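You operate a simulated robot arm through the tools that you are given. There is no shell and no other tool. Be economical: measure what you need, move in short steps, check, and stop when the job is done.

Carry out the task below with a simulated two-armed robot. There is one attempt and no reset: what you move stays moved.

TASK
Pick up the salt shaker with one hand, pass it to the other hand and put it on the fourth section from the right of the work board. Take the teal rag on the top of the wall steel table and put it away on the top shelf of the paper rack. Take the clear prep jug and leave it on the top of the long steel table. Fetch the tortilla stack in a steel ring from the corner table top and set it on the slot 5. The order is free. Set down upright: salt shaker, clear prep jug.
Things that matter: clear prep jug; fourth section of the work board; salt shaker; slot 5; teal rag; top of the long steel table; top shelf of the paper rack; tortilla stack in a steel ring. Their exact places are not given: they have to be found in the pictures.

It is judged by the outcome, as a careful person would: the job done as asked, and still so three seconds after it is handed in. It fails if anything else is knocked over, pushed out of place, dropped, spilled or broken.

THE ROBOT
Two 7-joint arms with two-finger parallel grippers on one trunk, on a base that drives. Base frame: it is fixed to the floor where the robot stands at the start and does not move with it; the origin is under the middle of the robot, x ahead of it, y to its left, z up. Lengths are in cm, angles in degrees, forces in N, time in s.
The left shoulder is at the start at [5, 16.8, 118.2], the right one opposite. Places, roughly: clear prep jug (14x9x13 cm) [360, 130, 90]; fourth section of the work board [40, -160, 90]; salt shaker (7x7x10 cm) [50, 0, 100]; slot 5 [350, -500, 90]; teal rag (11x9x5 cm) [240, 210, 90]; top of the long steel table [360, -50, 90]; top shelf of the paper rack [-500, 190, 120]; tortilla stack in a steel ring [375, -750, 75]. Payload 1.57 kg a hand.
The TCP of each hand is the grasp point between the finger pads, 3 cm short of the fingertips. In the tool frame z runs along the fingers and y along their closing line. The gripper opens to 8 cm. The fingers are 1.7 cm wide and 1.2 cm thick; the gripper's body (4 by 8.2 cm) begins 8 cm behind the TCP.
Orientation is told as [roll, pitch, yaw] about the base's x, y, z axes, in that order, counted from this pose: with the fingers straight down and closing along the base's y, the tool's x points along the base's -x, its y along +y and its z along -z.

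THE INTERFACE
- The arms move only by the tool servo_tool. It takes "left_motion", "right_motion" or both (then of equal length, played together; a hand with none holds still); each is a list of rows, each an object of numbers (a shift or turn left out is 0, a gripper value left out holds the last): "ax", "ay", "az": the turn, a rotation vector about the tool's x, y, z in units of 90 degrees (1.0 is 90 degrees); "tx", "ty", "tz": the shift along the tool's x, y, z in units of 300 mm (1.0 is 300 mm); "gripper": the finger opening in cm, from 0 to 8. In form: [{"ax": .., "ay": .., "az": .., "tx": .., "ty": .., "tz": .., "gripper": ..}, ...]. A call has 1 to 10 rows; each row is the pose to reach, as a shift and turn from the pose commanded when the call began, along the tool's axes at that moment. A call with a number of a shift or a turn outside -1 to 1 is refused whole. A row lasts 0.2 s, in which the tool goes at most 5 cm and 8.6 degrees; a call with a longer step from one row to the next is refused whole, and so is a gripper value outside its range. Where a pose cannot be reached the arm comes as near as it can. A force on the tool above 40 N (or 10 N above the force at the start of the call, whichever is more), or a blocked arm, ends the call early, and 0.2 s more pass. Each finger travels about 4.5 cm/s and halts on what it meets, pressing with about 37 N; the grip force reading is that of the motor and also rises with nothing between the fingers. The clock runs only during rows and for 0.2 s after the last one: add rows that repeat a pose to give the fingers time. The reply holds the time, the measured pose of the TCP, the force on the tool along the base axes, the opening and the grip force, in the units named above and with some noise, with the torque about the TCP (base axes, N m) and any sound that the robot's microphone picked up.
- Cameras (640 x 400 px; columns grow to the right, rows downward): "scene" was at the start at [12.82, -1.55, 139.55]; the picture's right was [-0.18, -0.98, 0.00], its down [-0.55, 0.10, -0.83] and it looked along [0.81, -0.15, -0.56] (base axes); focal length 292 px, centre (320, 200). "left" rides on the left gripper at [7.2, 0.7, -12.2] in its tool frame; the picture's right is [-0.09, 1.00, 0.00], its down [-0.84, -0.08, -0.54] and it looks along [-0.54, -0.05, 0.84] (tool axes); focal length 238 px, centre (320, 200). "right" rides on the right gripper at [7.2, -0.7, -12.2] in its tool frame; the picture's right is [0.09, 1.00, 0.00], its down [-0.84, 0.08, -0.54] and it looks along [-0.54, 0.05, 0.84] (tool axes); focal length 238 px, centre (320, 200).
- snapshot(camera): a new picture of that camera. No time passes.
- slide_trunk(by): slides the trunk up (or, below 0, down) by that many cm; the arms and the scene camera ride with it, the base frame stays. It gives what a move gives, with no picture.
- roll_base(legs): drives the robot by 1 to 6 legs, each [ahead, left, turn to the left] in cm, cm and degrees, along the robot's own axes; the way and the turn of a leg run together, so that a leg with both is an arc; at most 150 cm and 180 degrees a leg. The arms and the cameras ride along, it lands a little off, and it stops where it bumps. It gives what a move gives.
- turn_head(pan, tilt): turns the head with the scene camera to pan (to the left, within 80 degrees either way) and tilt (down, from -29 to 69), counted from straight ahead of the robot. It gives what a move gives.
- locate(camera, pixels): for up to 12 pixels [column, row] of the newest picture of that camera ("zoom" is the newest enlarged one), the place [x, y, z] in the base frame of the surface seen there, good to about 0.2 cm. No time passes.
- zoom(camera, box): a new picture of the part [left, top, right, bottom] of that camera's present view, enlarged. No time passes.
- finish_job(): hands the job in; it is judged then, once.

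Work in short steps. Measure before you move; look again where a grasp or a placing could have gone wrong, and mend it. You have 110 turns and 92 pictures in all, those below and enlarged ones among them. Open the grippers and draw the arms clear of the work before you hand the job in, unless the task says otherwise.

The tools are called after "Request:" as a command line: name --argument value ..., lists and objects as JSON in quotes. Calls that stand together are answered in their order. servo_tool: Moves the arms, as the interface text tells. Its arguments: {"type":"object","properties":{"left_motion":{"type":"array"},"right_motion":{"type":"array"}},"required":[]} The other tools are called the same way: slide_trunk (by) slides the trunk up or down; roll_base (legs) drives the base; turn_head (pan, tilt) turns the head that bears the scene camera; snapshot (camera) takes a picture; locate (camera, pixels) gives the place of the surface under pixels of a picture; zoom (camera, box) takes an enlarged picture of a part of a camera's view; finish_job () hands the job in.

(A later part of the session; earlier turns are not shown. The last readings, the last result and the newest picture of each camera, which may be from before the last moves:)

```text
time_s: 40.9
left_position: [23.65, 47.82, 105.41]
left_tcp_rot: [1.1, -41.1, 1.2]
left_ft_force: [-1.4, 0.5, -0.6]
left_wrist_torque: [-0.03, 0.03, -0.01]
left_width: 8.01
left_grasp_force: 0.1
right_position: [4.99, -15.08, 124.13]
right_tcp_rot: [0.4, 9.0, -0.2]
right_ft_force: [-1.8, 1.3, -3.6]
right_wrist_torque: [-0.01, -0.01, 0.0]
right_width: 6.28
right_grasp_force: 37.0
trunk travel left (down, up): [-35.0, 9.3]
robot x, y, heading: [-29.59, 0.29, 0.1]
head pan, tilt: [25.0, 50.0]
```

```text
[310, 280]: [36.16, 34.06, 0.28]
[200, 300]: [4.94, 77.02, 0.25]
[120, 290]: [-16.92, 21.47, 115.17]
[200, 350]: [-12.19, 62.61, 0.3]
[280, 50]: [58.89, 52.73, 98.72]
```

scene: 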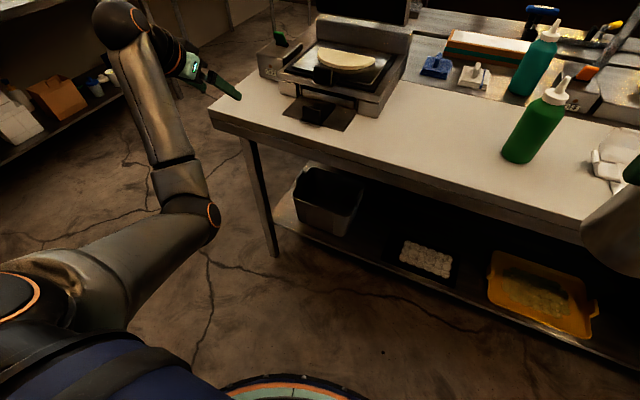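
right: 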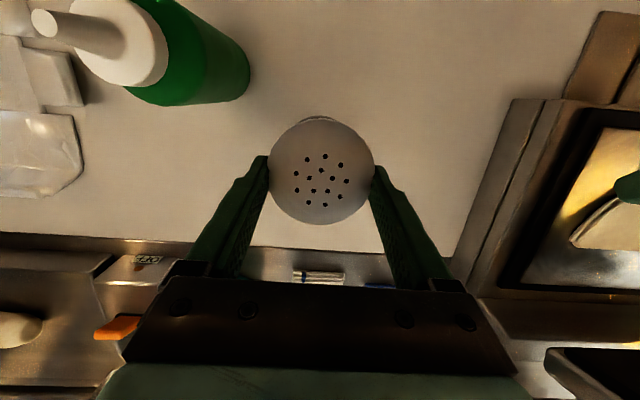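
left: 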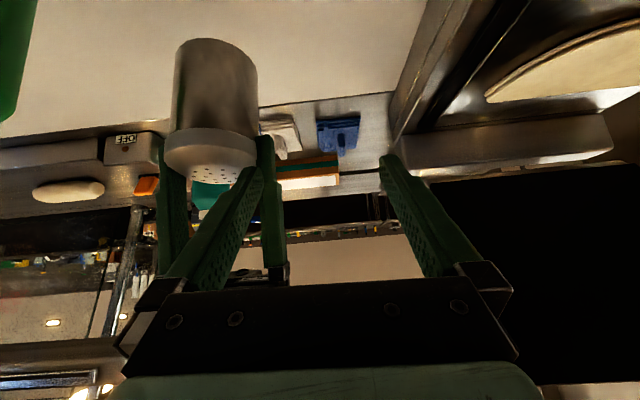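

That swung it free. Now I pull the hand back 12 cm and turn it to vertical out here on the left.

Request:
servo_tool --left_motion '[{"tx": 0.1, "tz": -0.087}, {"tx": 0.2, "tz": -0.174}, {"tx": 0.302, "tz": -0.262}, {"tx": 0.302, "tz": -0.262, "ay": 0.09}, {"tx": 0.302, "tz": -0.262, "ay": 0.18}, {"tx": 0.302, "tz": -0.262, "ay": 0.27}, {"tx": 0.302, "tz": -0.262, "ay": 0.36}, {"tx": 0.302, "tz": -0.262, "ay": 0.456}, {"tx": 0.302, "tz": -0.262, "ay": 0.456}]'

Request:
snapshot --camera "scene"

```text
time_s: 42.9
left_position: [11.38, 47.15, 105.42]
left_tcp_rot: [0.8, 0.0, 2.1]
left_ft_force: [0.0, 0.5, 1.0]
left_wrist_torque: [-0.03, 0.01, -0.03]
left_width: 8.01
left_grasp_force: 0.1
right_position: [5.04, -14.93, 124.16]
right_tcp_rot: [0.5, 9.0, -0.3]
right_ft_force: [0.5, 0.4, -1.6]
right_wrist_torque: [0.01, -0.02, 0.0]
right_width: 6.29
right_grasp_force: 37.1
trunk travel left (down, up): [-35.0, 9.3]
robot x, y, heading: [-29.85, -0.47, 0.5]
head pan, tilt: [25.0, 50.0]
```

```text
62 pictures are left
```

scene: 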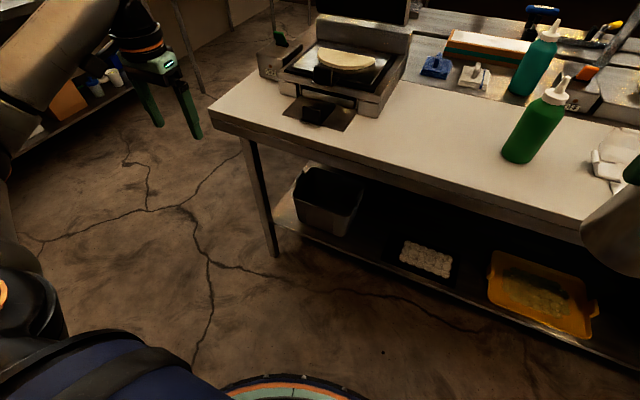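

The left arm is back in an elbow-out posture. I bring the hand in front of the robot, retracted.

Request:
servo_tool --left_motion '[{"ty": -0.12, "tz": -0.05}, {"ty": -0.24, "tz": -0.1}, {"ty": -0.36, "tz": -0.15}, {"ty": -0.48, "tz": -0.2, "tx": 0.05}, {"ty": -0.6, "tz": -0.25, "tx": 0.1}, {"ty": -0.7, "tz": -0.3, "tx": 0.15}, {"ty": -0.8, "tz": -0.33, "tx": 0.2}, {"ty": -0.8, "tz": -0.33, "tx": 0.2}]'

Request:
roll_base --legs '[[0, -130, 0]]'

Request:
turn_head --pan -25 --tilt 30

Request:
snapshot --camera "scene"

```text
time_s: 44.7
left_position: [6.38, 22.52, 115.26]
left_tcp_rot: [0.8, 0.0, 1.9]
left_ft_force: [0.2, -0.3, -0.1]
left_wrist_torque: [-0.03, 0.01, 0.0]
left_width: 7.99
left_grasp_force: 0.1
right_position: [4.98, -15.06, 124.17]
right_tcp_rot: [0.5, 9.1, -0.2]
right_ft_force: [-0.6, 0.2, -3.4]
right_wrist_torque: [-0.02, -0.02, -0.01]
right_width: 6.27
right_grasp_force: 37.0
trunk travel left (down, up): [-35.0, 9.3]
robot x, y, heading: [-30.02, -0.11, -0.1]
head pan, tilt: [25.0, 50.0]
```

```text
time_s: 51.2
left_position: [6.86, -105.89, 115.16]
left_tcp_rot: [0.9, 0.0, 2.6]
left_ft_force: [0.5, 0.0, 0.1]
left_wrist_torque: [-0.04, 0.02, 0.02]
left_width: 8.0
left_grasp_force: 0.1
right_position: [6.08, -143.71, 124.34]
right_tcp_rot: [0.4, 8.9, 0.3]
right_ft_force: [-0.1, 0.0, -1.9]
right_wrist_torque: [-0.01, 0.01, 0.03]
right_width: 6.28
right_grasp_force: 37.0
trunk travel left (down, up): [-35.0, 9.3]
robot x, y, heading: [-28.93, -128.76, 0.4]
head pan, tilt: [25.0, 50.0]
```

```text
time_s: 52.4
left_position: [6.95, -105.85, 115.24]
left_tcp_rot: [0.9, 0.0, 2.6]
left_ft_force: [0.9, 0.4, 0.6]
left_wrist_torque: [-0.03, -0.01, 0.03]
left_width: 7.98
left_grasp_force: 0.1
right_position: [6.12, -143.62, 124.23]
right_tcp_rot: [0.5, 9.0, 0.3]
right_ft_force: [-0.1, 0.6, -2.4]
right_wrist_torque: [-0.02, -0.01, -0.03]
right_width: 6.27
right_grasp_force: 36.7
trunk travel left (down, up): [-35.0, 9.3]
robot x, y, heading: [-28.85, -128.88, 0.9]
head pan, tilt: [-25.0, 30.0]
```

```text
61 pictures are left
```

scene: 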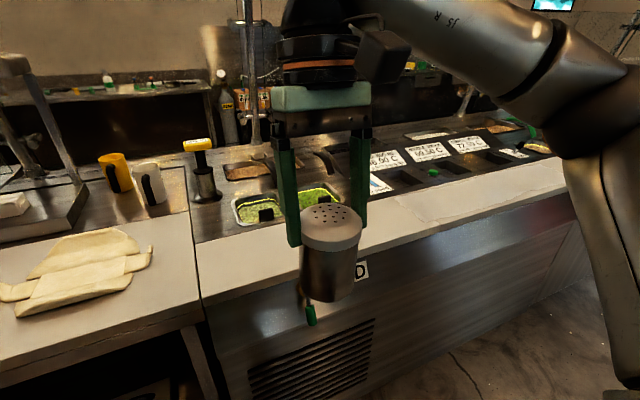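

A label "D" shows on the board's front edge at (360,270). I zoom in and look along the board to count sections.

Request:
turn_head --pan -62 --tilt 28

Request:
snapshot --camera "scene"

Request:
zoom --camera "scene" --box '[240, 50, 440, 175]'

```text
time_s: 53.4
left_position: [7.01, -105.76, 115.08]
left_tcp_rot: [0.9, -0.1, 2.4]
left_ft_force: [-0.8, -0.5, -0.1]
left_wrist_torque: [-0.01, -0.02, -0.01]
left_width: 8.0
left_grasp_force: 0.1
right_position: [6.0, -143.59, 124.27]
right_tcp_rot: [0.5, 9.0, 0.4]
right_ft_force: [0.2, 0.0, -2.2]
right_wrist_torque: [0.04, -0.02, 0.01]
right_width: 6.29
right_grasp_force: 36.9
trunk travel left (down, up): [-35.0, 9.3]
robot x, y, heading: [-28.85, -129.11, 0.6]
head pan, tilt: [-62.0, 28.0]
```

```text
60 pictures are left
```

scene: 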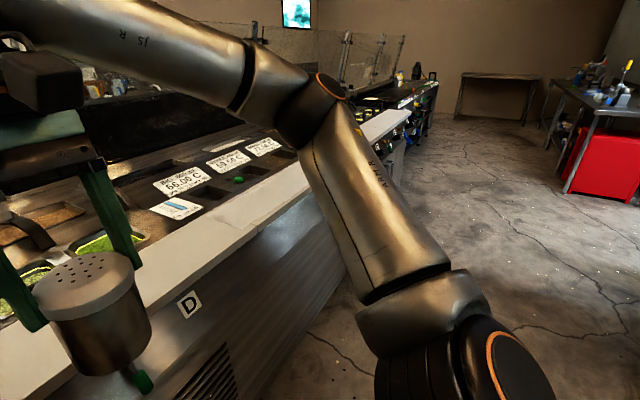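

```text
3.20 times, centred on (340, 112) of scene
```

zoom: 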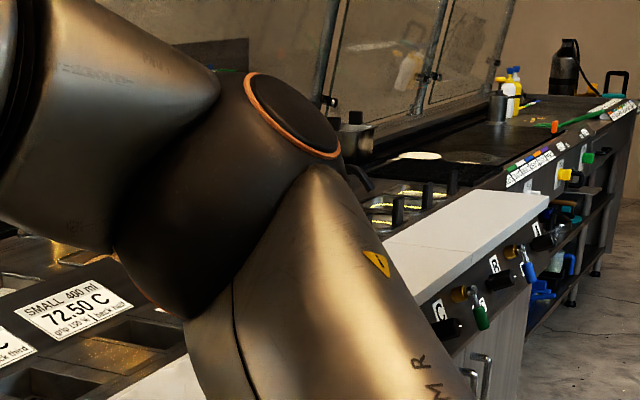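

Labels run A, B, C… toward the far right and D is nearest. I measure the labels' places.

Request:
locate --camera "zoom" --pixels '[[438, 310], [494, 263], [536, 229], [545, 200], [455, 250], [430, 244]]'

Request:
locate --camera "scene" --pixels '[[190, 304], [248, 214], [225, 200], [160, 290], [90, 290]]'

Request:
zoom --camera "scene" --box '[380, 90, 440, 128]'

Request:
zoom --camera "scene" --box '[120, 140, 340, 320]'

```text
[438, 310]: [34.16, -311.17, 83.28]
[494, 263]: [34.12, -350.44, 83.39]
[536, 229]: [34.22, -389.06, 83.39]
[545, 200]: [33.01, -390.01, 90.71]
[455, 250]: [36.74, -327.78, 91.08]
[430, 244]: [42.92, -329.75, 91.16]
```

```text
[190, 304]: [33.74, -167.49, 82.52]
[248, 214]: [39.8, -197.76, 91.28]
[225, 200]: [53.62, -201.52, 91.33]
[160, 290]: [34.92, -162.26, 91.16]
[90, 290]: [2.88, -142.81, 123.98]
```

```text
10.53 times, centred on (410, 109) of scene
```

zoom: 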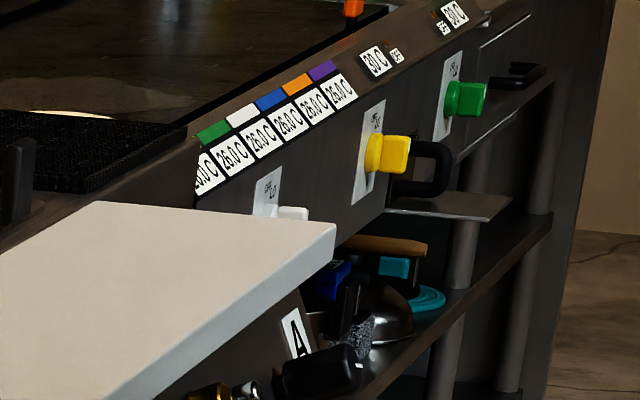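

```text
2.22 times, centred on (230, 230) of scene
```

zoom: 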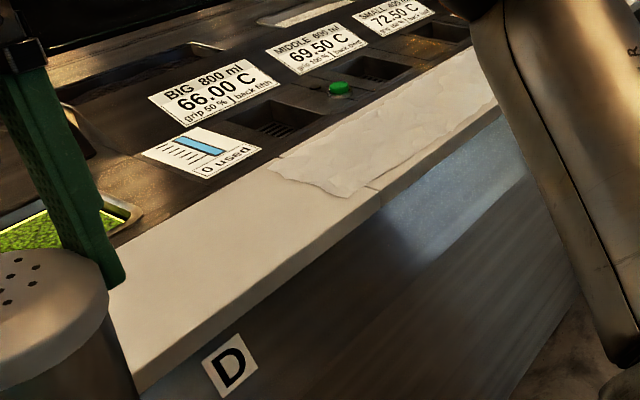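

The seams are at y≈−112, ≈−210 and ≈−329, so section four (label D) spans about −112 to −210, centre −160, and it is bare. I drive to it, right hand aligned with y −160.

Request:
roll_base --legs '[[0, -16, 0], [27, 0, 0]]'

Request:
turn_head --pan -20 --tilt 42

Request:
snapshot --camera "scene"

Request:
snapshot --camera "right"

```text
time_s: 56.4
left_position: [34.23, -121.56, 115.14]
left_tcp_rot: [0.8, 0.0, 2.6]
left_ft_force: [1.2, 0.3, 0.4]
left_wrist_torque: [0.02, 0.06, 0.02]
left_width: 8.0
left_grasp_force: 0.0
right_position: [33.37, -159.4, 124.27]
right_tcp_rot: [0.5, 9.0, 0.4]
right_ft_force: [0.0, 0.5, -4.1]
right_wrist_torque: [-0.02, 0.0, 0.0]
right_width: 6.26
right_grasp_force: 36.9
trunk travel left (down, up): [-35.0, 9.3]
robot x, y, heading: [-1.83, -144.83, 0.7]
head pan, tilt: [-62.0, 28.0]
```

```text
time_s: 57.5
left_position: [34.22, -121.54, 115.29]
left_tcp_rot: [0.9, 0.0, 2.6]
left_ft_force: [-0.3, -0.4, 1.2]
left_wrist_torque: [0.0, 0.0, 0.02]
left_width: 7.97
left_grasp_force: 0.1
right_position: [33.36, -159.4, 124.11]
right_tcp_rot: [0.6, 9.0, 0.5]
right_ft_force: [0.0, 0.2, -3.2]
right_wrist_torque: [0.03, 0.0, 0.03]
right_width: 6.27
right_grasp_force: 37.3
trunk travel left (down, up): [-35.0, 9.3]
robot x, y, heading: [-1.68, -144.6, 0.7]
head pan, tilt: [-20.0, 42.0]
```

```text
56 pictures are left
```

scene: 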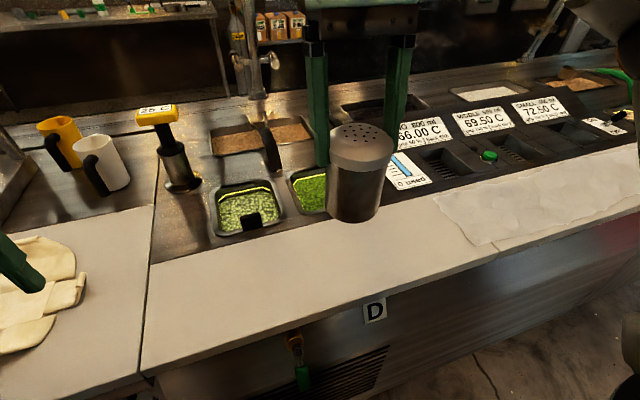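

```text
55 pictures are left
```

right: 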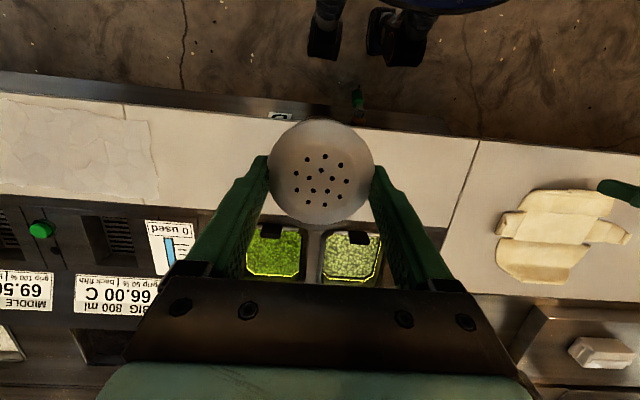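

Section four lies between the seam at (150,300) and the seam at (497,252). I measure the board where the shaker will stand and its bounds.

Request:
locate --camera "scene" --pixels '[[145, 330], [150, 268], [495, 250], [300, 270], [300, 225], [300, 320], [353, 215], [440, 205]]'

Request:
locate --camera "right" --pixels '[[320, 170], [320, 140], [320, 215]]'

```text
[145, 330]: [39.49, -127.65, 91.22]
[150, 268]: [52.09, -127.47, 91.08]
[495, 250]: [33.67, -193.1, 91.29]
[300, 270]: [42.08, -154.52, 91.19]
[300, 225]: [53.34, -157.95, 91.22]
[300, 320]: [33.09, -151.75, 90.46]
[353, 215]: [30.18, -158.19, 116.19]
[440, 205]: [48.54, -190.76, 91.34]
```

```text
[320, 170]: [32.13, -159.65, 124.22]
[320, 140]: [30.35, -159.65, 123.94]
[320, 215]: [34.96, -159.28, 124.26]
```

The section spans y −127.5…−193, x 34…54. I lower the shaker to (44,−160) with its base about 0.5 cm above the board.

Request:
servo_tool --right_motion '[{"tx": -0.12, "tz": 0.02}, {"tx": -0.26, "tz": 0.1, "ty": -0.02}, {"tx": -0.38, "tz": 0.2, "ty": -0.02}, {"tx": -0.42, "tz": 0.32, "ty": -0.02, "ay": 0.009}, {"tx": -0.44, "tz": 0.45, "ty": -0.02, "ay": 0.009}, {"tx": -0.46, "tz": 0.57, "ty": -0.02, "ay": 0.009}, {"tx": -0.48, "tz": 0.66, "ty": -0.02, "ay": 0.009}, {"tx": -0.487, "tz": 0.71, "ty": -0.02, "ay": 0.009}, {"tx": -0.487, "tz": 0.71, "ty": -0.02, "ay": 0.009}]'

Request:
snapshot --camera "scene"

```text
time_s: 59.5
left_position: [34.19, -121.61, 115.18]
left_tcp_rot: [0.9, 0.0, 2.6]
left_ft_force: [-0.4, 0.1, 0.3]
left_wrist_torque: [0.04, 0.01, -0.01]
left_width: 8.0
left_grasp_force: 0.0
right_position: [44.53, -159.8, 100.86]
right_tcp_rot: [0.5, 9.7, 0.6]
right_ft_force: [0.0, -0.8, -2.4]
right_wrist_torque: [-0.02, -0.01, -0.01]
right_width: 6.27
right_grasp_force: 36.9
trunk travel left (down, up): [-35.0, 9.3]
robot x, y, heading: [-1.66, -144.86, 0.8]
head pan, tilt: [-20.0, 42.0]
```

```text
54 pictures are left
```

scene: 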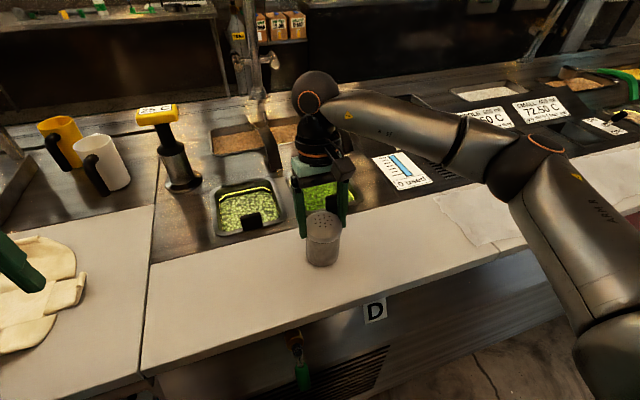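

The shaker hangs just over the board. I lower it 0.5 cm and read the force.

Request:
servo_tool --right_motion '[{"tz": 0.006, "tx": -0.001}, {"tz": 0.011, "tx": -0.002}, {"tz": 0.0164, "tx": -0.0028}, {"tz": 0.0164, "tx": -0.0028}]'

Request:
zoom --camera "scene" --box '[270, 200, 370, 280]'

```text
time_s: 60.5
left_position: [34.03, -121.67, 115.35]
left_tcp_rot: [0.8, 0.0, 2.6]
left_ft_force: [-0.2, 0.0, -0.2]
left_wrist_torque: [0.03, 0.01, 0.01]
left_width: 8.0
left_grasp_force: 0.1
right_position: [44.39, -159.74, 100.52]
right_tcp_rot: [0.5, 9.6, 0.5]
right_ft_force: [3.2, -3.3, 17.1]
right_wrist_torque: [-0.71, 0.26, 0.18]
right_width: 6.26
right_grasp_force: 37.0
trunk travel left (down, up): [-35.0, 9.3]
robot x, y, heading: [-1.67, -144.91, 0.9]
head pan, tilt: [-20.0, 42.0]
```

```text
5.00 times, centred on (320, 240) of scene
```

zoom: 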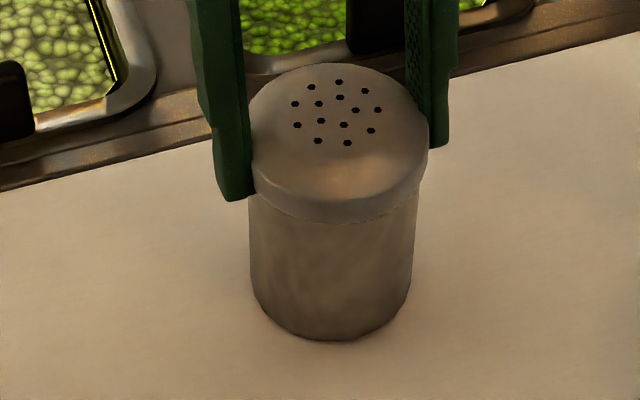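

It stands on the board (17 N contact). I open, rise along the fingers, and retract.

Request:
servo_tool --right_motion '[{"gripper": 8}, {"gripper": 8}, {"gripper": 8}, {"gripper": 8, "tz": -0.06}, {"tz": -0.18}, {"tz": -0.32}, {"tz": -0.46}, {"tz": -0.6, "tx": 0.05}, {"tz": -0.7, "tx": 0.15}, {"tz": -0.75, "tx": 0.28}]'

Request:
snapshot --camera "scene"

```text
time_s: 62.6
left_position: [34.14, -121.67, 115.33]
left_tcp_rot: [0.8, -0.1, 2.7]
left_ft_force: [-1.1, 1.1, 0.0]
left_wrist_torque: [-0.03, 0.0, -0.02]
left_width: 8.0
left_grasp_force: 0.0
right_position: [39.75, -160.0, 124.05]
right_tcp_rot: [0.4, 9.8, 0.5]
right_ft_force: [0.1, -0.2, 0.0]
right_wrist_torque: [0.05, -0.03, 0.0]
right_width: 7.99
right_grasp_force: 0.1
trunk travel left (down, up): [-35.0, 9.3]
robot x, y, heading: [-1.85, -144.81, 0.9]
head pan, tilt: [-20.0, 42.0]
```

```text
52 pictures are left
```

scene: 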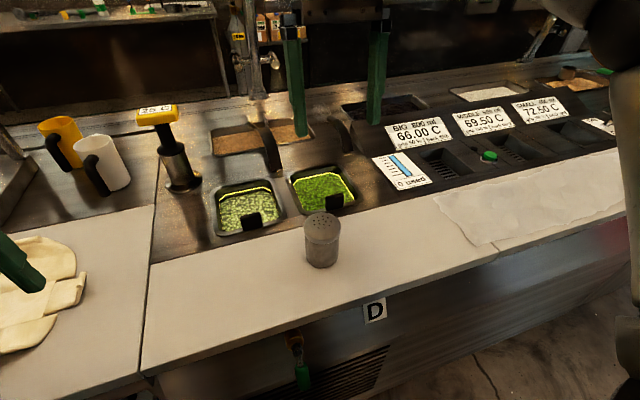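

The shaker stands upright and free. Next the tortilla stack: I back off, turn to the right and look along the aisle.

Request:
roll_base --legs '[[-45, 0, 0], [0, 0, -90]]'

Request:
turn_head --pan 0 --tilt 12

Request:
snapshot --camera "scene"

```text
time_s: 69.1
left_position: [-22.63, -180.95, 115.31]
left_tcp_rot: [1.0, 0.0, -87.3]
left_ft_force: [0.5, 0.6, 1.0]
left_wrist_torque: [0.0, -0.04, 0.03]
left_width: 8.01
left_grasp_force: 0.0
right_position: [-61.15, -186.84, 123.91]
right_tcp_rot: [0.5, 9.8, -89.5]
right_ft_force: [0.2, -0.2, -0.2]
right_wrist_torque: [0.01, 0.01, 0.02]
right_width: 8.0
right_grasp_force: 0.0
trunk travel left (down, up): [-35.0, 9.3]
robot x, y, heading: [-45.74, -145.11, -88.7]
head pan, tilt: [-20.0, 42.0]
```

```text
time_s: 70.1
left_position: [-22.74, -180.93, 115.19]
left_tcp_rot: [0.9, -0.1, -87.3]
left_ft_force: [0.2, -0.8, 0.2]
left_wrist_torque: [0.02, -0.03, 0.02]
left_width: 8.03
left_grasp_force: 0.1
right_position: [-61.09, -186.74, 123.89]
right_tcp_rot: [0.5, 9.7, -89.4]
right_ft_force: [0.9, 0.1, 0.8]
right_wrist_torque: [-0.01, 0.02, -0.01]
right_width: 8.01
right_grasp_force: 0.0
trunk travel left (down, up): [-35.0, 9.3]
robot x, y, heading: [-45.66, -144.97, -89.1]
head pan, tilt: [0.0, 12.0]
```

```text
51 pictures are left
```

scene: 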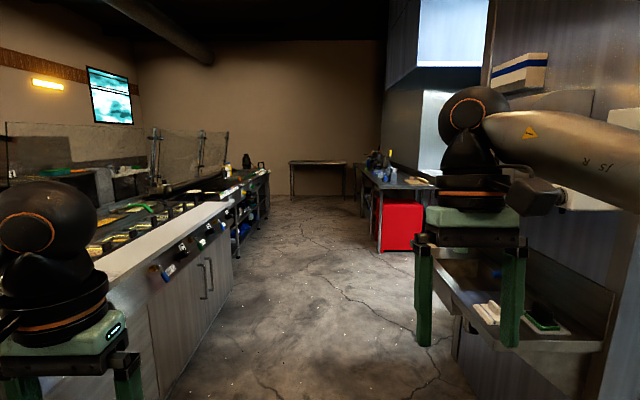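

I measure the aisle's limits: counter end at (268,175), sink edge (435,280), red bin (380,240), far table (290,165).

Request:
locate --camera "scene" --pixels '[[268, 180], [266, 215], [435, 280], [380, 248], [362, 175], [290, 163], [346, 163], [235, 262], [600, 385], [245, 163], [215, 160], [120, 170]]'

```text
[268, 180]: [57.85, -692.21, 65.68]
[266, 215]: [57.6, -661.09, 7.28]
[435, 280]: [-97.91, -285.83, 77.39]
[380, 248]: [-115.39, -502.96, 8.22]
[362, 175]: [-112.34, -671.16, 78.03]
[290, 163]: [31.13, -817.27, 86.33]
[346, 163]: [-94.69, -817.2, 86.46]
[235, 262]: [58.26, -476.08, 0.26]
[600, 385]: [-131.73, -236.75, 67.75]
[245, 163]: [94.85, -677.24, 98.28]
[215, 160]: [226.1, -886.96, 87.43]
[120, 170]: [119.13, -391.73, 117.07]
```

The aisle runs x −98…33 down to y≈−690, where the counter ends; beyond it a table front at y −817. I drive down the aisle to y≈−750.

Request:
roll_base --legs '[[150, 0, 0], [150, 0, 0], [150, 0, 0], [155, 0, 0]]'

```text
refused: 155 is not a number from -150 to 150
```

The last leg is over 150; I split it.

Request:
roll_base --legs '[[150, 0, 0], [150, 0, 0], [150, 0, 0], [150, 0, 0], [0, 0, 90]]'

Request:
snapshot --camera "scene"

```text
time_s: 102.3
left_position: [-5.73, -721.95, 115.2]
left_tcp_rot: [0.9, 0.1, -0.5]
left_ft_force: [0.5, 0.8, -0.5]
left_wrist_torque: [0.01, -0.02, -0.02]
left_width: 8.01
left_grasp_force: 0.1
right_position: [-2.05, -760.45, 123.95]
right_tcp_rot: [0.5, 9.8, -2.5]
right_ft_force: [-0.2, -0.6, 1.2]
right_wrist_torque: [0.02, 0.03, 0.02]
right_width: 8.0
right_grasp_force: 0.0
trunk travel left (down, up): [-35.0, 9.3]
robot x, y, heading: [-42.5, -743.15, -2.5]
head pan, tilt: [0.0, 12.0]
```

```text
50 pictures are left
```

scene: 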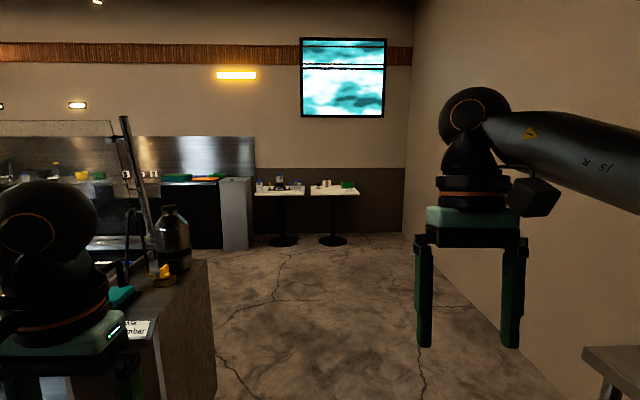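

Two small tables stand at (282,190) and (335,188); I zoom on them and measure.

Request:
zoom --camera "scene" --box '[240, 160, 380, 250]'

Request:
locate --camera "scene" --pixels '[[312, 194], [358, 195], [335, 188], [345, 184], [258, 194], [300, 193], [208, 265], [215, 380], [320, 183], [175, 262], [220, 240]]'

```text
4.44 times, centred on (310, 205) of scene
```

zoom: 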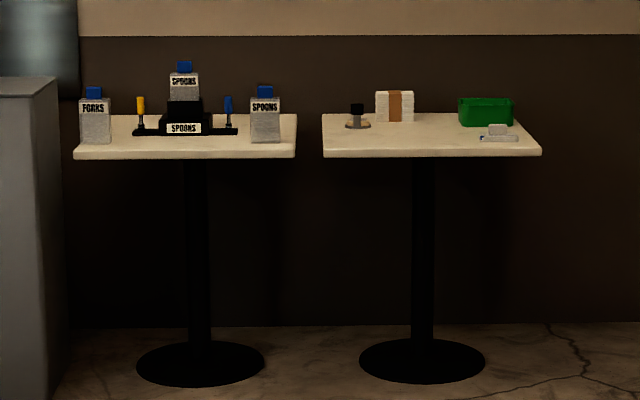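

```text
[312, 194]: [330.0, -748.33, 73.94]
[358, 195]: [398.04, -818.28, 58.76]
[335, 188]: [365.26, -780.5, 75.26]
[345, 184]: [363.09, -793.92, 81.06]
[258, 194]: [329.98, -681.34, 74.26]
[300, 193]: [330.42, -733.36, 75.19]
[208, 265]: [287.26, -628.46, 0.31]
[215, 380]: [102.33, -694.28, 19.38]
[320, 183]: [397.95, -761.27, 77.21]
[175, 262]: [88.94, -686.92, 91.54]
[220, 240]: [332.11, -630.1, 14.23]
```

The right table (x 330+, y −745…−813, top z 75.2) holds several things; the item with the dark knob at zoom (357,117) is a candidate. I drive toward it, keeping clear of the counter end at y −694.

Request:
roll_base --legs '[[0, -13, 2.5], [150, 0, 0], [150, 0, 0]]'

Request:
turn_head --pan -10 --tilt 40

Request:
snapshot --camera "scene"

```text
time_s: 117.9
left_position: [298.84, -729.96, 115.17]
left_tcp_rot: [0.9, 0.1, 2.0]
left_ft_force: [-0.2, 0.4, 1.2]
left_wrist_torque: [0.02, 0.03, -0.01]
left_width: 8.0
left_grasp_force: 0.1
right_position: [304.22, -768.39, 124.05]
right_tcp_rot: [0.4, 9.9, 0.0]
right_ft_force: [-0.7, -0.8, -0.7]
right_wrist_torque: [0.01, 0.0, -0.01]
right_width: 8.04
right_grasp_force: 0.1
trunk travel left (down, up): [-35.0, 9.3]
robot x, y, heading: [262.66, -752.8, 0.4]
head pan, tilt: [0.0, 12.0]
```

```text
time_s: 118.8
left_position: [298.94, -730.1, 115.24]
left_tcp_rot: [0.9, -0.1, 2.0]
left_ft_force: [0.0, 0.3, -0.8]
left_wrist_torque: [0.03, -0.02, -0.02]
left_width: 7.99
left_grasp_force: 0.1
right_position: [304.26, -768.41, 123.95]
right_tcp_rot: [0.5, 9.8, -0.1]
right_ft_force: [-0.8, 0.8, 0.2]
right_wrist_torque: [-0.01, -0.03, -0.01]
right_width: 8.01
right_grasp_force: 0.1
trunk travel left (down, up): [-35.0, 9.3]
robot x, y, heading: [262.66, -752.73, 0.3]
head pan, tilt: [-10.0, 40.0]
```

```text
48 pictures are left
```

scene: 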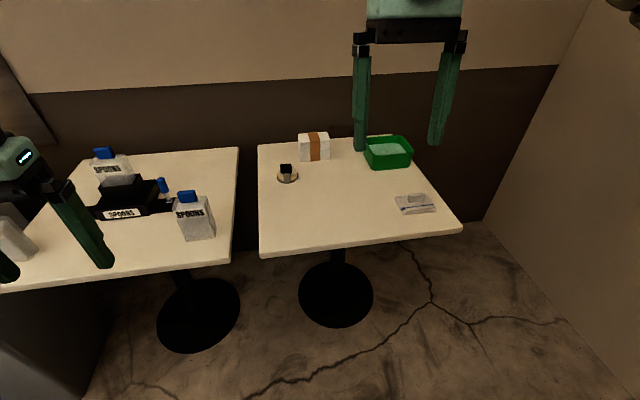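

I zoom on the small item at (287,174).

Request:
zoom --camera "scene" --box '[260, 145, 340, 195]'

Request:
locate --camera "zoom" --pixels '[[215, 165], [180, 190], [250, 190], [215, 210], [180, 230], [250, 270], [290, 240], [215, 290], [130, 240], [215, 185]]'

```text
8.00 times, centred on (300, 170) of scene
```

zoom: 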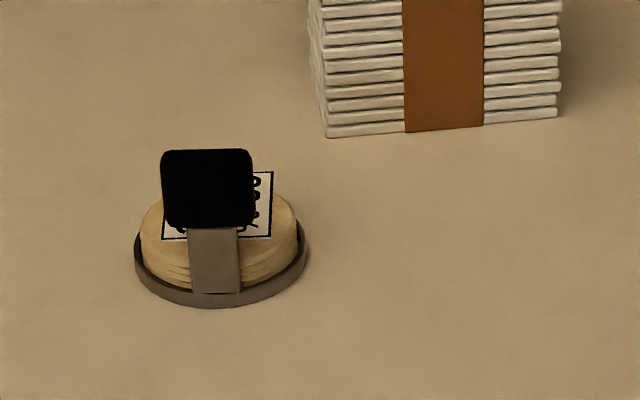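

```text
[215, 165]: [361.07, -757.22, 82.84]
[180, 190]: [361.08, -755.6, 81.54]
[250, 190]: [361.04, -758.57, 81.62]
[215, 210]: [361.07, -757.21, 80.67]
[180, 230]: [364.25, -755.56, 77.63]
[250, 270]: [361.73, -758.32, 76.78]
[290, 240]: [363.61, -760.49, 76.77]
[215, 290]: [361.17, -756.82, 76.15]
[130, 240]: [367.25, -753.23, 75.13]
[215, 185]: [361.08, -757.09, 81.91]
```

It is the tortilla stack with a black knob on a strap; knob face at x 361, y −755.4…−758.8, z 79.5–83.5. I look down at the base front and measure the left table's tall items before moving closer.

Request:
locate --camera "scene" --pixels '[[105, 150], [115, 180], [187, 195], [260, 250], [310, 145], [160, 185], [330, 244]]'

Request:
turn_head --pan 0 --tilt 69

Request:
snapshot --camera "scene"

Request:
locate --camera "scene" --pixels '[[320, 330], [320, 350], [320, 300], [320, 270], [240, 340], [400, 340]]'

```text
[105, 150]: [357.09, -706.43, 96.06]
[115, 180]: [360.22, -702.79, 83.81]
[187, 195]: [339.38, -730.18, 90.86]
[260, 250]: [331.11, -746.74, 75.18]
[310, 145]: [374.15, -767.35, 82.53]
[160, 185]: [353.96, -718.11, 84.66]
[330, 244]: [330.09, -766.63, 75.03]
```

```text
time_s: 119.8
left_position: [298.87, -730.02, 115.26]
left_tcp_rot: [0.8, 0.0, 1.9]
left_ft_force: [-0.3, 0.5, -0.4]
left_wrist_torque: [0.0, 0.01, 0.0]
left_width: 7.99
left_grasp_force: 0.1
right_position: [304.12, -768.46, 123.85]
right_tcp_rot: [0.5, 9.8, 0.0]
right_ft_force: [-0.2, -0.3, -0.8]
right_wrist_torque: [0.0, 0.04, -0.03]
right_width: 8.0
right_grasp_force: 0.0
trunk travel left (down, up): [-35.0, 9.3]
robot x, y, heading: [262.94, -752.8, 0.1]
head pan, tilt: [0.0, 68.8]
```

```text
46 pictures are left
```

scene: 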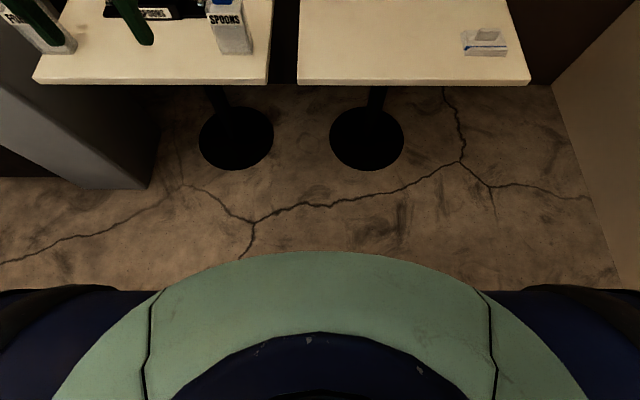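

```text
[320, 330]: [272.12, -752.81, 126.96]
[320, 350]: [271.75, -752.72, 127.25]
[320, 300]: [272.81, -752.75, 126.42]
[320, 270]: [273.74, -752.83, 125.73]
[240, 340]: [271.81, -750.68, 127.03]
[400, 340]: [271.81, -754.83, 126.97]
```

Table edge is x 330 and the tallest item is 96. I move to x≈298, y≈−745 and lower the trunk 10 cm, then look.

Request:
roll_base --legs '[[0, 8, 0], [35, 0, 0]]'

Request:
slide_trunk --by -10

Request:
snapshot --camera "right"

```text
time_s: 122.7
left_position: [333.83, -721.72, 115.17]
left_tcp_rot: [0.9, 0.0, 2.2]
left_ft_force: [0.5, -0.5, -1.0]
left_wrist_torque: [0.01, 0.05, 0.0]
left_width: 8.02
left_grasp_force: 0.0
right_position: [339.22, -760.06, 123.89]
right_tcp_rot: [0.5, 9.9, 0.1]
right_ft_force: [-0.6, -0.1, -0.7]
right_wrist_torque: [0.0, -0.02, 0.02]
right_width: 7.98
right_grasp_force: 0.0
trunk travel left (down, up): [-35.0, 9.3]
robot x, y, heading: [297.74, -744.46, 0.2]
head pan, tilt: [0.0, 68.8]
```

```text
time_s: 124.0
left_position: [333.84, -721.62, 105.31]
left_tcp_rot: [0.9, 0.0, 2.2]
left_ft_force: [0.5, 0.4, 0.1]
left_wrist_torque: [-0.01, -0.02, 0.0]
left_width: 8.01
left_grasp_force: 0.0
right_position: [339.23, -760.05, 113.88]
right_tcp_rot: [0.5, 9.8, 0.0]
right_ft_force: [-0.3, 0.3, -0.4]
right_wrist_torque: [-0.01, -0.03, 0.02]
right_width: 8.01
right_grasp_force: 0.0
trunk travel left (down, up): [-25.0, 19.3]
robot x, y, heading: [297.79, -744.52, -0.0]
head pan, tilt: [0.0, 68.8]
```

```text
45 pictures are left
```

right: 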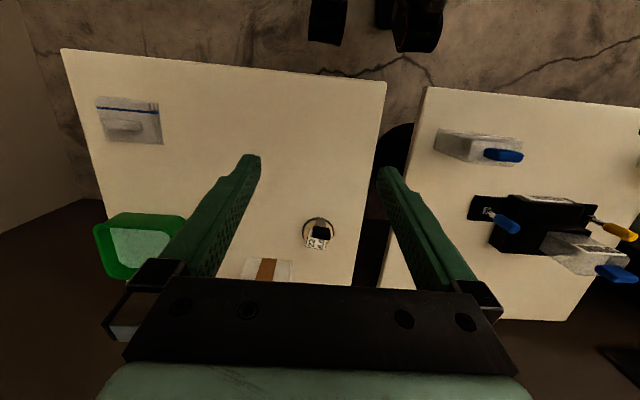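

I bring the right hand to a hover at about (359,−757,97), fingers vertical.

Request:
servo_tool --right_motion '[{"tx": -0.12, "tz": 0.05, "ty": 0.03}, {"tx": -0.25, "tz": 0.11, "ty": 0.06, "ay": -0.03}, {"tx": -0.38, "tz": 0.18, "ty": 0.1, "ay": -0.06}, {"tx": -0.5, "tz": 0.26, "ty": 0.1, "ay": -0.09}, {"tx": -0.62, "tz": 0.34, "ty": 0.1, "ay": -0.109}, {"tx": -0.753, "tz": 0.42, "ty": 0.1, "ay": -0.109}, {"tx": -0.753, "tz": 0.445, "ty": 0.1, "ay": -0.109}]'

Request:
snapshot --camera "right"

Request:
locate --camera "right" --pixels '[[320, 200], [320, 180], [320, 220], [300, 200], [340, 200], [320, 160]]'

```text
time_s: 125.6
left_position: [333.84, -721.74, 105.27]
left_tcp_rot: [0.9, 0.0, 2.0]
left_ft_force: [0.2, -0.2, -0.3]
left_wrist_torque: [0.01, 0.06, -0.03]
left_width: 8.01
left_grasp_force: 0.0
right_position: [359.24, -756.79, 96.97]
right_tcp_rot: [0.5, -0.1, 0.2]
right_ft_force: [0.3, 0.5, 0.5]
right_wrist_torque: [-0.02, 0.0, -0.03]
right_width: 7.99
right_grasp_force: 0.0
right hand out of reach, approached as far as the arm can: row 6
trunk travel left (down, up): [-25.0, 19.3]
robot x, y, heading: [297.82, -744.79, 0.4]
head pan, tilt: [0.0, 68.8]
```

```text
44 pictures are left
```

right: 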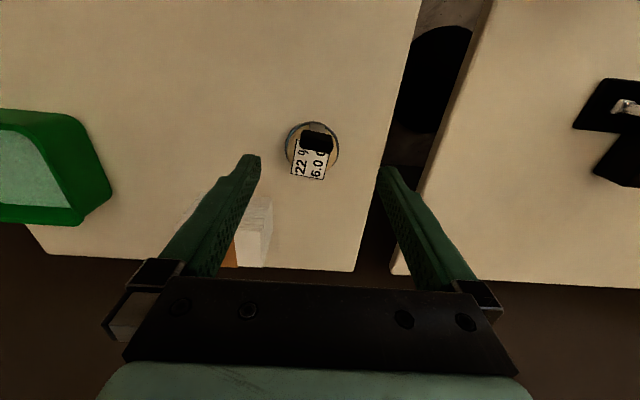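

```text
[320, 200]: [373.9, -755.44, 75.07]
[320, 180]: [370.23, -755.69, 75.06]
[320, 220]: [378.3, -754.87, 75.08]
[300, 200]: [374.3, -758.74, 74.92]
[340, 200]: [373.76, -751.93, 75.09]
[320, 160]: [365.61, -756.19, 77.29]
```

The knob is at (317,142). I zoom and measure its top corners.

Request:
zoom --camera "right" --box '[272, 110, 368, 170]'

Request:
locate --camera "zoom" --pixels '[[300, 220], [200, 190], [400, 210], [300, 170], [300, 260], [300, 150]]'

```text
6.67 times, centred on (320, 140) of right
```

zoom: 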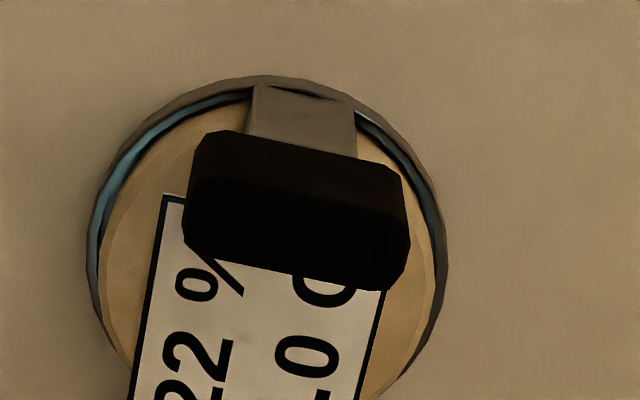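

```text
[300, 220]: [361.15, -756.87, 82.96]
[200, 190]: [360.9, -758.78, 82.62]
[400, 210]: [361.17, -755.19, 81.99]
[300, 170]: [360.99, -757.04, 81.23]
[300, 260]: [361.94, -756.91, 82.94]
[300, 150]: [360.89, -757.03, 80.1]
```

The knob measures 3.7 (y) by ~2 (x), centre (362,−757), top 83. I descend to z 81.8 and close.

Request:
servo_tool --right_motion '[{"tx": -0.05, "tz": 0.12, "az": 0.03}, {"tx": -0.093, "tz": 0.26, "ty": -0.007, "az": 0.055}, {"tx": -0.093, "tz": 0.38, "ty": -0.007, "az": 0.055}, {"tx": -0.093, "tz": 0.46, "ty": -0.007, "az": 0.055}, {"tx": -0.093, "tz": 0.507, "ty": -0.007, "az": 0.055}, {"tx": -0.093, "tz": 0.507, "ty": -0.007, "az": 0.055}]'

Request:
servo_tool --right_motion '[{"gripper": 0}, {"gripper": 0}, {"gripper": 0}, {"gripper": 0}, {"gripper": 0}, {"gripper": 0}]'

Request:
snapshot --camera "right"

```text
time_s: 127.0
left_position: [333.84, -721.76, 105.27]
left_tcp_rot: [0.8, 0.0, 2.1]
left_ft_force: [-0.2, -0.3, 0.2]
left_wrist_torque: [-0.03, 0.02, -0.01]
left_width: 7.98
left_grasp_force: 0.0
right_position: [359.81, -757.56, 81.63]
right_tcp_rot: [0.5, 0.1, -5.1]
right_ft_force: [0.3, 0.4, 0.1]
right_wrist_torque: [0.0, 0.0, 0.0]
right_width: 8.0
right_grasp_force: 0.0
right hand out of reach, approached as far as the arm can: row 1, 2, 3, 4, 5, 6
trunk travel left (down, up): [-25.0, 19.3]
robot x, y, heading: [297.88, -744.66, 0.5]
head pan, tilt: [0.0, 68.8]
```

```text
time_s: 128.4
left_position: [333.85, -721.71, 105.29]
left_tcp_rot: [0.9, 0.0, 2.2]
left_ft_force: [0.6, -0.1, 0.1]
left_wrist_torque: [0.04, -0.01, -0.01]
left_width: 7.99
left_grasp_force: 0.0
right_position: [359.71, -757.56, 81.63]
right_tcp_rot: [0.5, 0.0, -4.9]
right_ft_force: [-0.5, -0.1, 0.8]
right_wrist_torque: [-0.01, 0.03, 0.0]
right_width: 0.0
right_grasp_force: 21.4
trunk travel left (down, up): [-25.0, 19.3]
robot x, y, heading: [297.63, -744.29, 0.5]
head pan, tilt: [0.0, 68.8]
```

```text
42 pictures are left
```

right: 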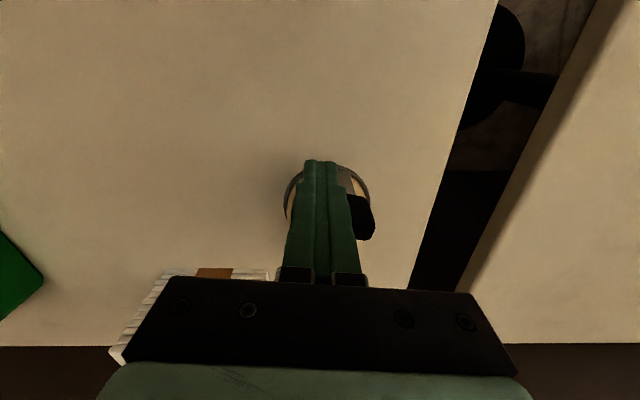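

The arm fell 2 cm short and closed in front of the knob. I open, rise 6 cm, drive 5 cm forward and measure again.

Request:
servo_tool --right_motion '[{"gripper": 8}, {"gripper": 8}, {"gripper": 8}, {"gripper": 8}, {"gripper": 8, "tz": -0.1}, {"tz": -0.25, "tx": 0.1}, {"tz": -0.25, "tx": 0.1}]'

Request:
roll_base --legs '[[5, 0, 0]]'

Request:
snapshot --camera "right"

```text
refused: row 6 steps farther than a row can; nothing moved
```

```text
time_s: 129.3
left_position: [339.0, -721.6, 105.15]
left_tcp_rot: [0.9, -0.1, 2.0]
left_ft_force: [-0.1, 0.0, 0.2]
left_wrist_torque: [-0.01, 0.01, 0.01]
left_width: 8.0
left_grasp_force: 0.0
right_position: [364.96, -757.52, 81.54]
right_tcp_rot: [0.4, 0.1, -5.0]
right_ft_force: [0.4, -0.5, -0.1]
right_wrist_torque: [0.0, 0.02, -0.01]
right_width: 0.01
right_grasp_force: 20.8
trunk travel left (down, up): [-25.0, 19.3]
robot x, y, heading: [302.55, -744.76, 0.3]
head pan, tilt: [0.0, 68.8]
```

```text
41 pictures are left
```

right: 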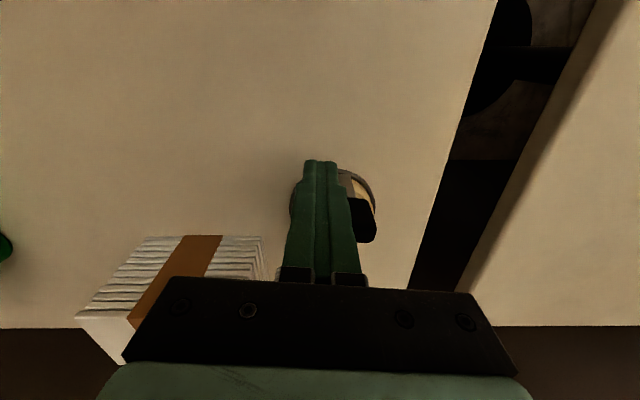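

The rise was refused while the drive went ahead, so the closed fingers pushed the stack 5 cm back; it still stands on the table. I open, rise and re-measure.

Request:
servo_tool --right_motion '[{"tx": 0.02}, {"tx": 0.05, "tz": -0.05, "gripper": 8}, {"tx": 0.05, "tz": -0.15, "gripper": 8}, {"tx": 0.08, "tz": -0.28}, {"tx": 0.1, "tz": -0.38}, {"tx": 0.1, "tz": -0.38}, {"tx": 0.1, "tz": -0.38}]'

Request:
snapshot --camera "right"

Request:
zoom --camera "right" --box '[272, 120, 400, 200]'

```text
time_s: 130.9
left_position: [338.77, -721.68, 105.16]
left_tcp_rot: [0.9, 0.1, 2.2]
left_ft_force: [-0.4, 0.8, 0.4]
left_wrist_torque: [-0.02, -0.01, 0.01]
left_width: 8.02
left_grasp_force: 0.0
right_position: [361.7, -757.45, 93.03]
right_tcp_rot: [0.4, 0.0, -5.1]
right_ft_force: [-0.5, -0.7, 0.1]
right_wrist_torque: [-0.03, 0.02, 0.02]
right_width: 8.0
right_grasp_force: 0.0
trunk travel left (down, up): [-25.0, 19.3]
robot x, y, heading: [302.36, -744.37, 0.5]
head pan, tilt: [0.0, 68.8]
```

```text
40 pictures are left
```

right: 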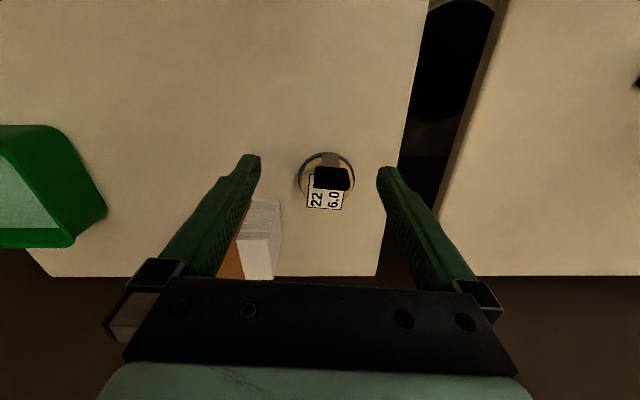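

```text
5.00 times, centred on (336, 160) of right
```

zoom: 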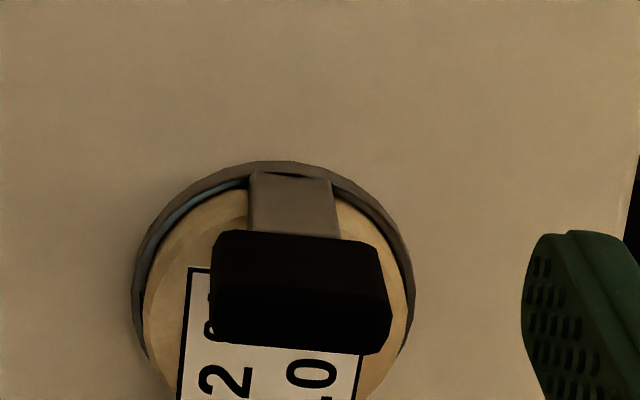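

Request:
locate --camera "zoom" --pixels '[[300, 295], [220, 290], [385, 300], [300, 250], [300, 335], [240, 340], [370, 345]]'

```text
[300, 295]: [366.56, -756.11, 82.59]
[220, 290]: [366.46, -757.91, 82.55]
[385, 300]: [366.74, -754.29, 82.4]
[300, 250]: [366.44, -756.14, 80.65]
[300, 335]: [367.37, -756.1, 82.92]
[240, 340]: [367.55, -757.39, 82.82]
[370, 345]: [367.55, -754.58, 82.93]
```

Knob now spans x 366.4–368, y −757.9…−754.3. To gain reach I tilt the fingers 25° forward, and descend to (366.8,−756.1,82.2).

Request:
servo_tool --right_motion '[{"ay": -0.07}, {"ay": -0.14}, {"ay": -0.21, "ty": 0.03}, {"ay": -0.278, "ty": 0.059}, {"ay": -0.278, "ty": 0.059, "tx": -0.1}, {"ay": -0.278, "ty": 0.059, "tx": -0.145, "tz": 0.1}, {"ay": -0.278, "ty": 0.059, "tx": -0.162, "tz": 0.22}, {"ay": -0.278, "ty": 0.059, "tx": -0.162, "tz": 0.3}, {"ay": -0.278, "ty": 0.059, "tx": -0.162, "tz": 0.36}, {"ay": -0.278, "ty": 0.059, "tx": -0.162, "tz": 0.36}]'

Request:
snapshot --camera "right"

```text
time_s: 133.2
left_position: [338.91, -721.74, 105.31]
left_tcp_rot: [0.8, 0.0, 2.0]
left_ft_force: [0.0, 0.1, -0.3]
left_wrist_torque: [-0.03, 0.03, 0.02]
left_width: 7.99
left_grasp_force: 0.1
right_position: [366.95, -755.98, 82.24]
right_tcp_rot: [0.4, -25.0, -5.2]
right_ft_force: [-0.2, -0.1, 0.2]
right_wrist_torque: [0.01, 0.01, -0.01]
right_width: 7.98
right_grasp_force: 0.1
trunk travel left (down, up): [-25.0, 19.3]
robot x, y, heading: [302.62, -744.59, 0.5]
head pan, tilt: [0.0, 68.8]
```

```text
38 pictures are left
```

right: 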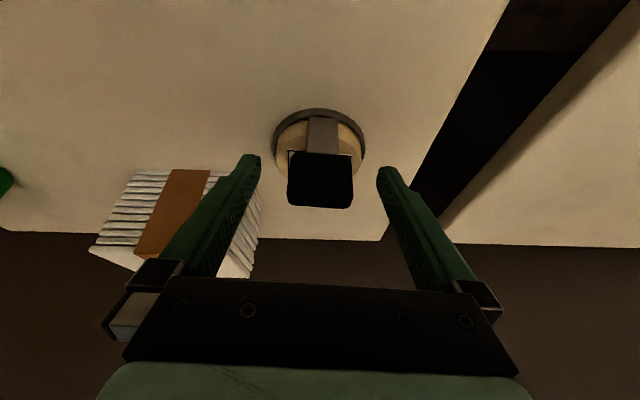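

The knob is centred between the fingers. I close and lift a little.

Request:
servo_tool --right_motion '[{"gripper": 0}, {"gripper": 0}, {"gripper": 0}, {"gripper": 0}, {"gripper": 0}, {"gripper": 0, "tx": -0.02, "tz": -0.04}, {"tx": -0.06, "tz": -0.12}, {"tx": -0.1, "tz": -0.24}, {"tx": -0.1, "tz": -0.36}, {"tx": -0.1, "tz": -0.36}]'

Request:
snapshot --camera "right"

```text
time_s: 135.3
left_position: [338.86, -721.63, 105.31]
left_tcp_rot: [0.9, 0.0, 2.0]
left_ft_force: [-0.3, -0.5, 0.2]
left_wrist_torque: [-0.01, 0.0, 0.01]
left_width: 8.0
left_grasp_force: 0.0
right_position: [364.96, -755.85, 93.19]
right_tcp_rot: [0.4, -25.1, -5.2]
right_ft_force: [-0.4, 0.5, -1.0]
right_wrist_torque: [0.01, 0.02, 0.0]
right_width: 3.94
right_grasp_force: 37.3
trunk travel left (down, up): [-25.0, 19.3]
robot x, y, heading: [302.48, -744.42, 0.2]
head pan, tilt: [0.0, 68.8]
```

```text
37 pictures are left
```

right: 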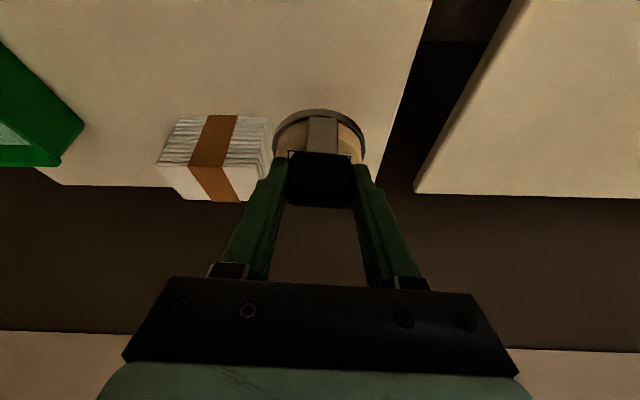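

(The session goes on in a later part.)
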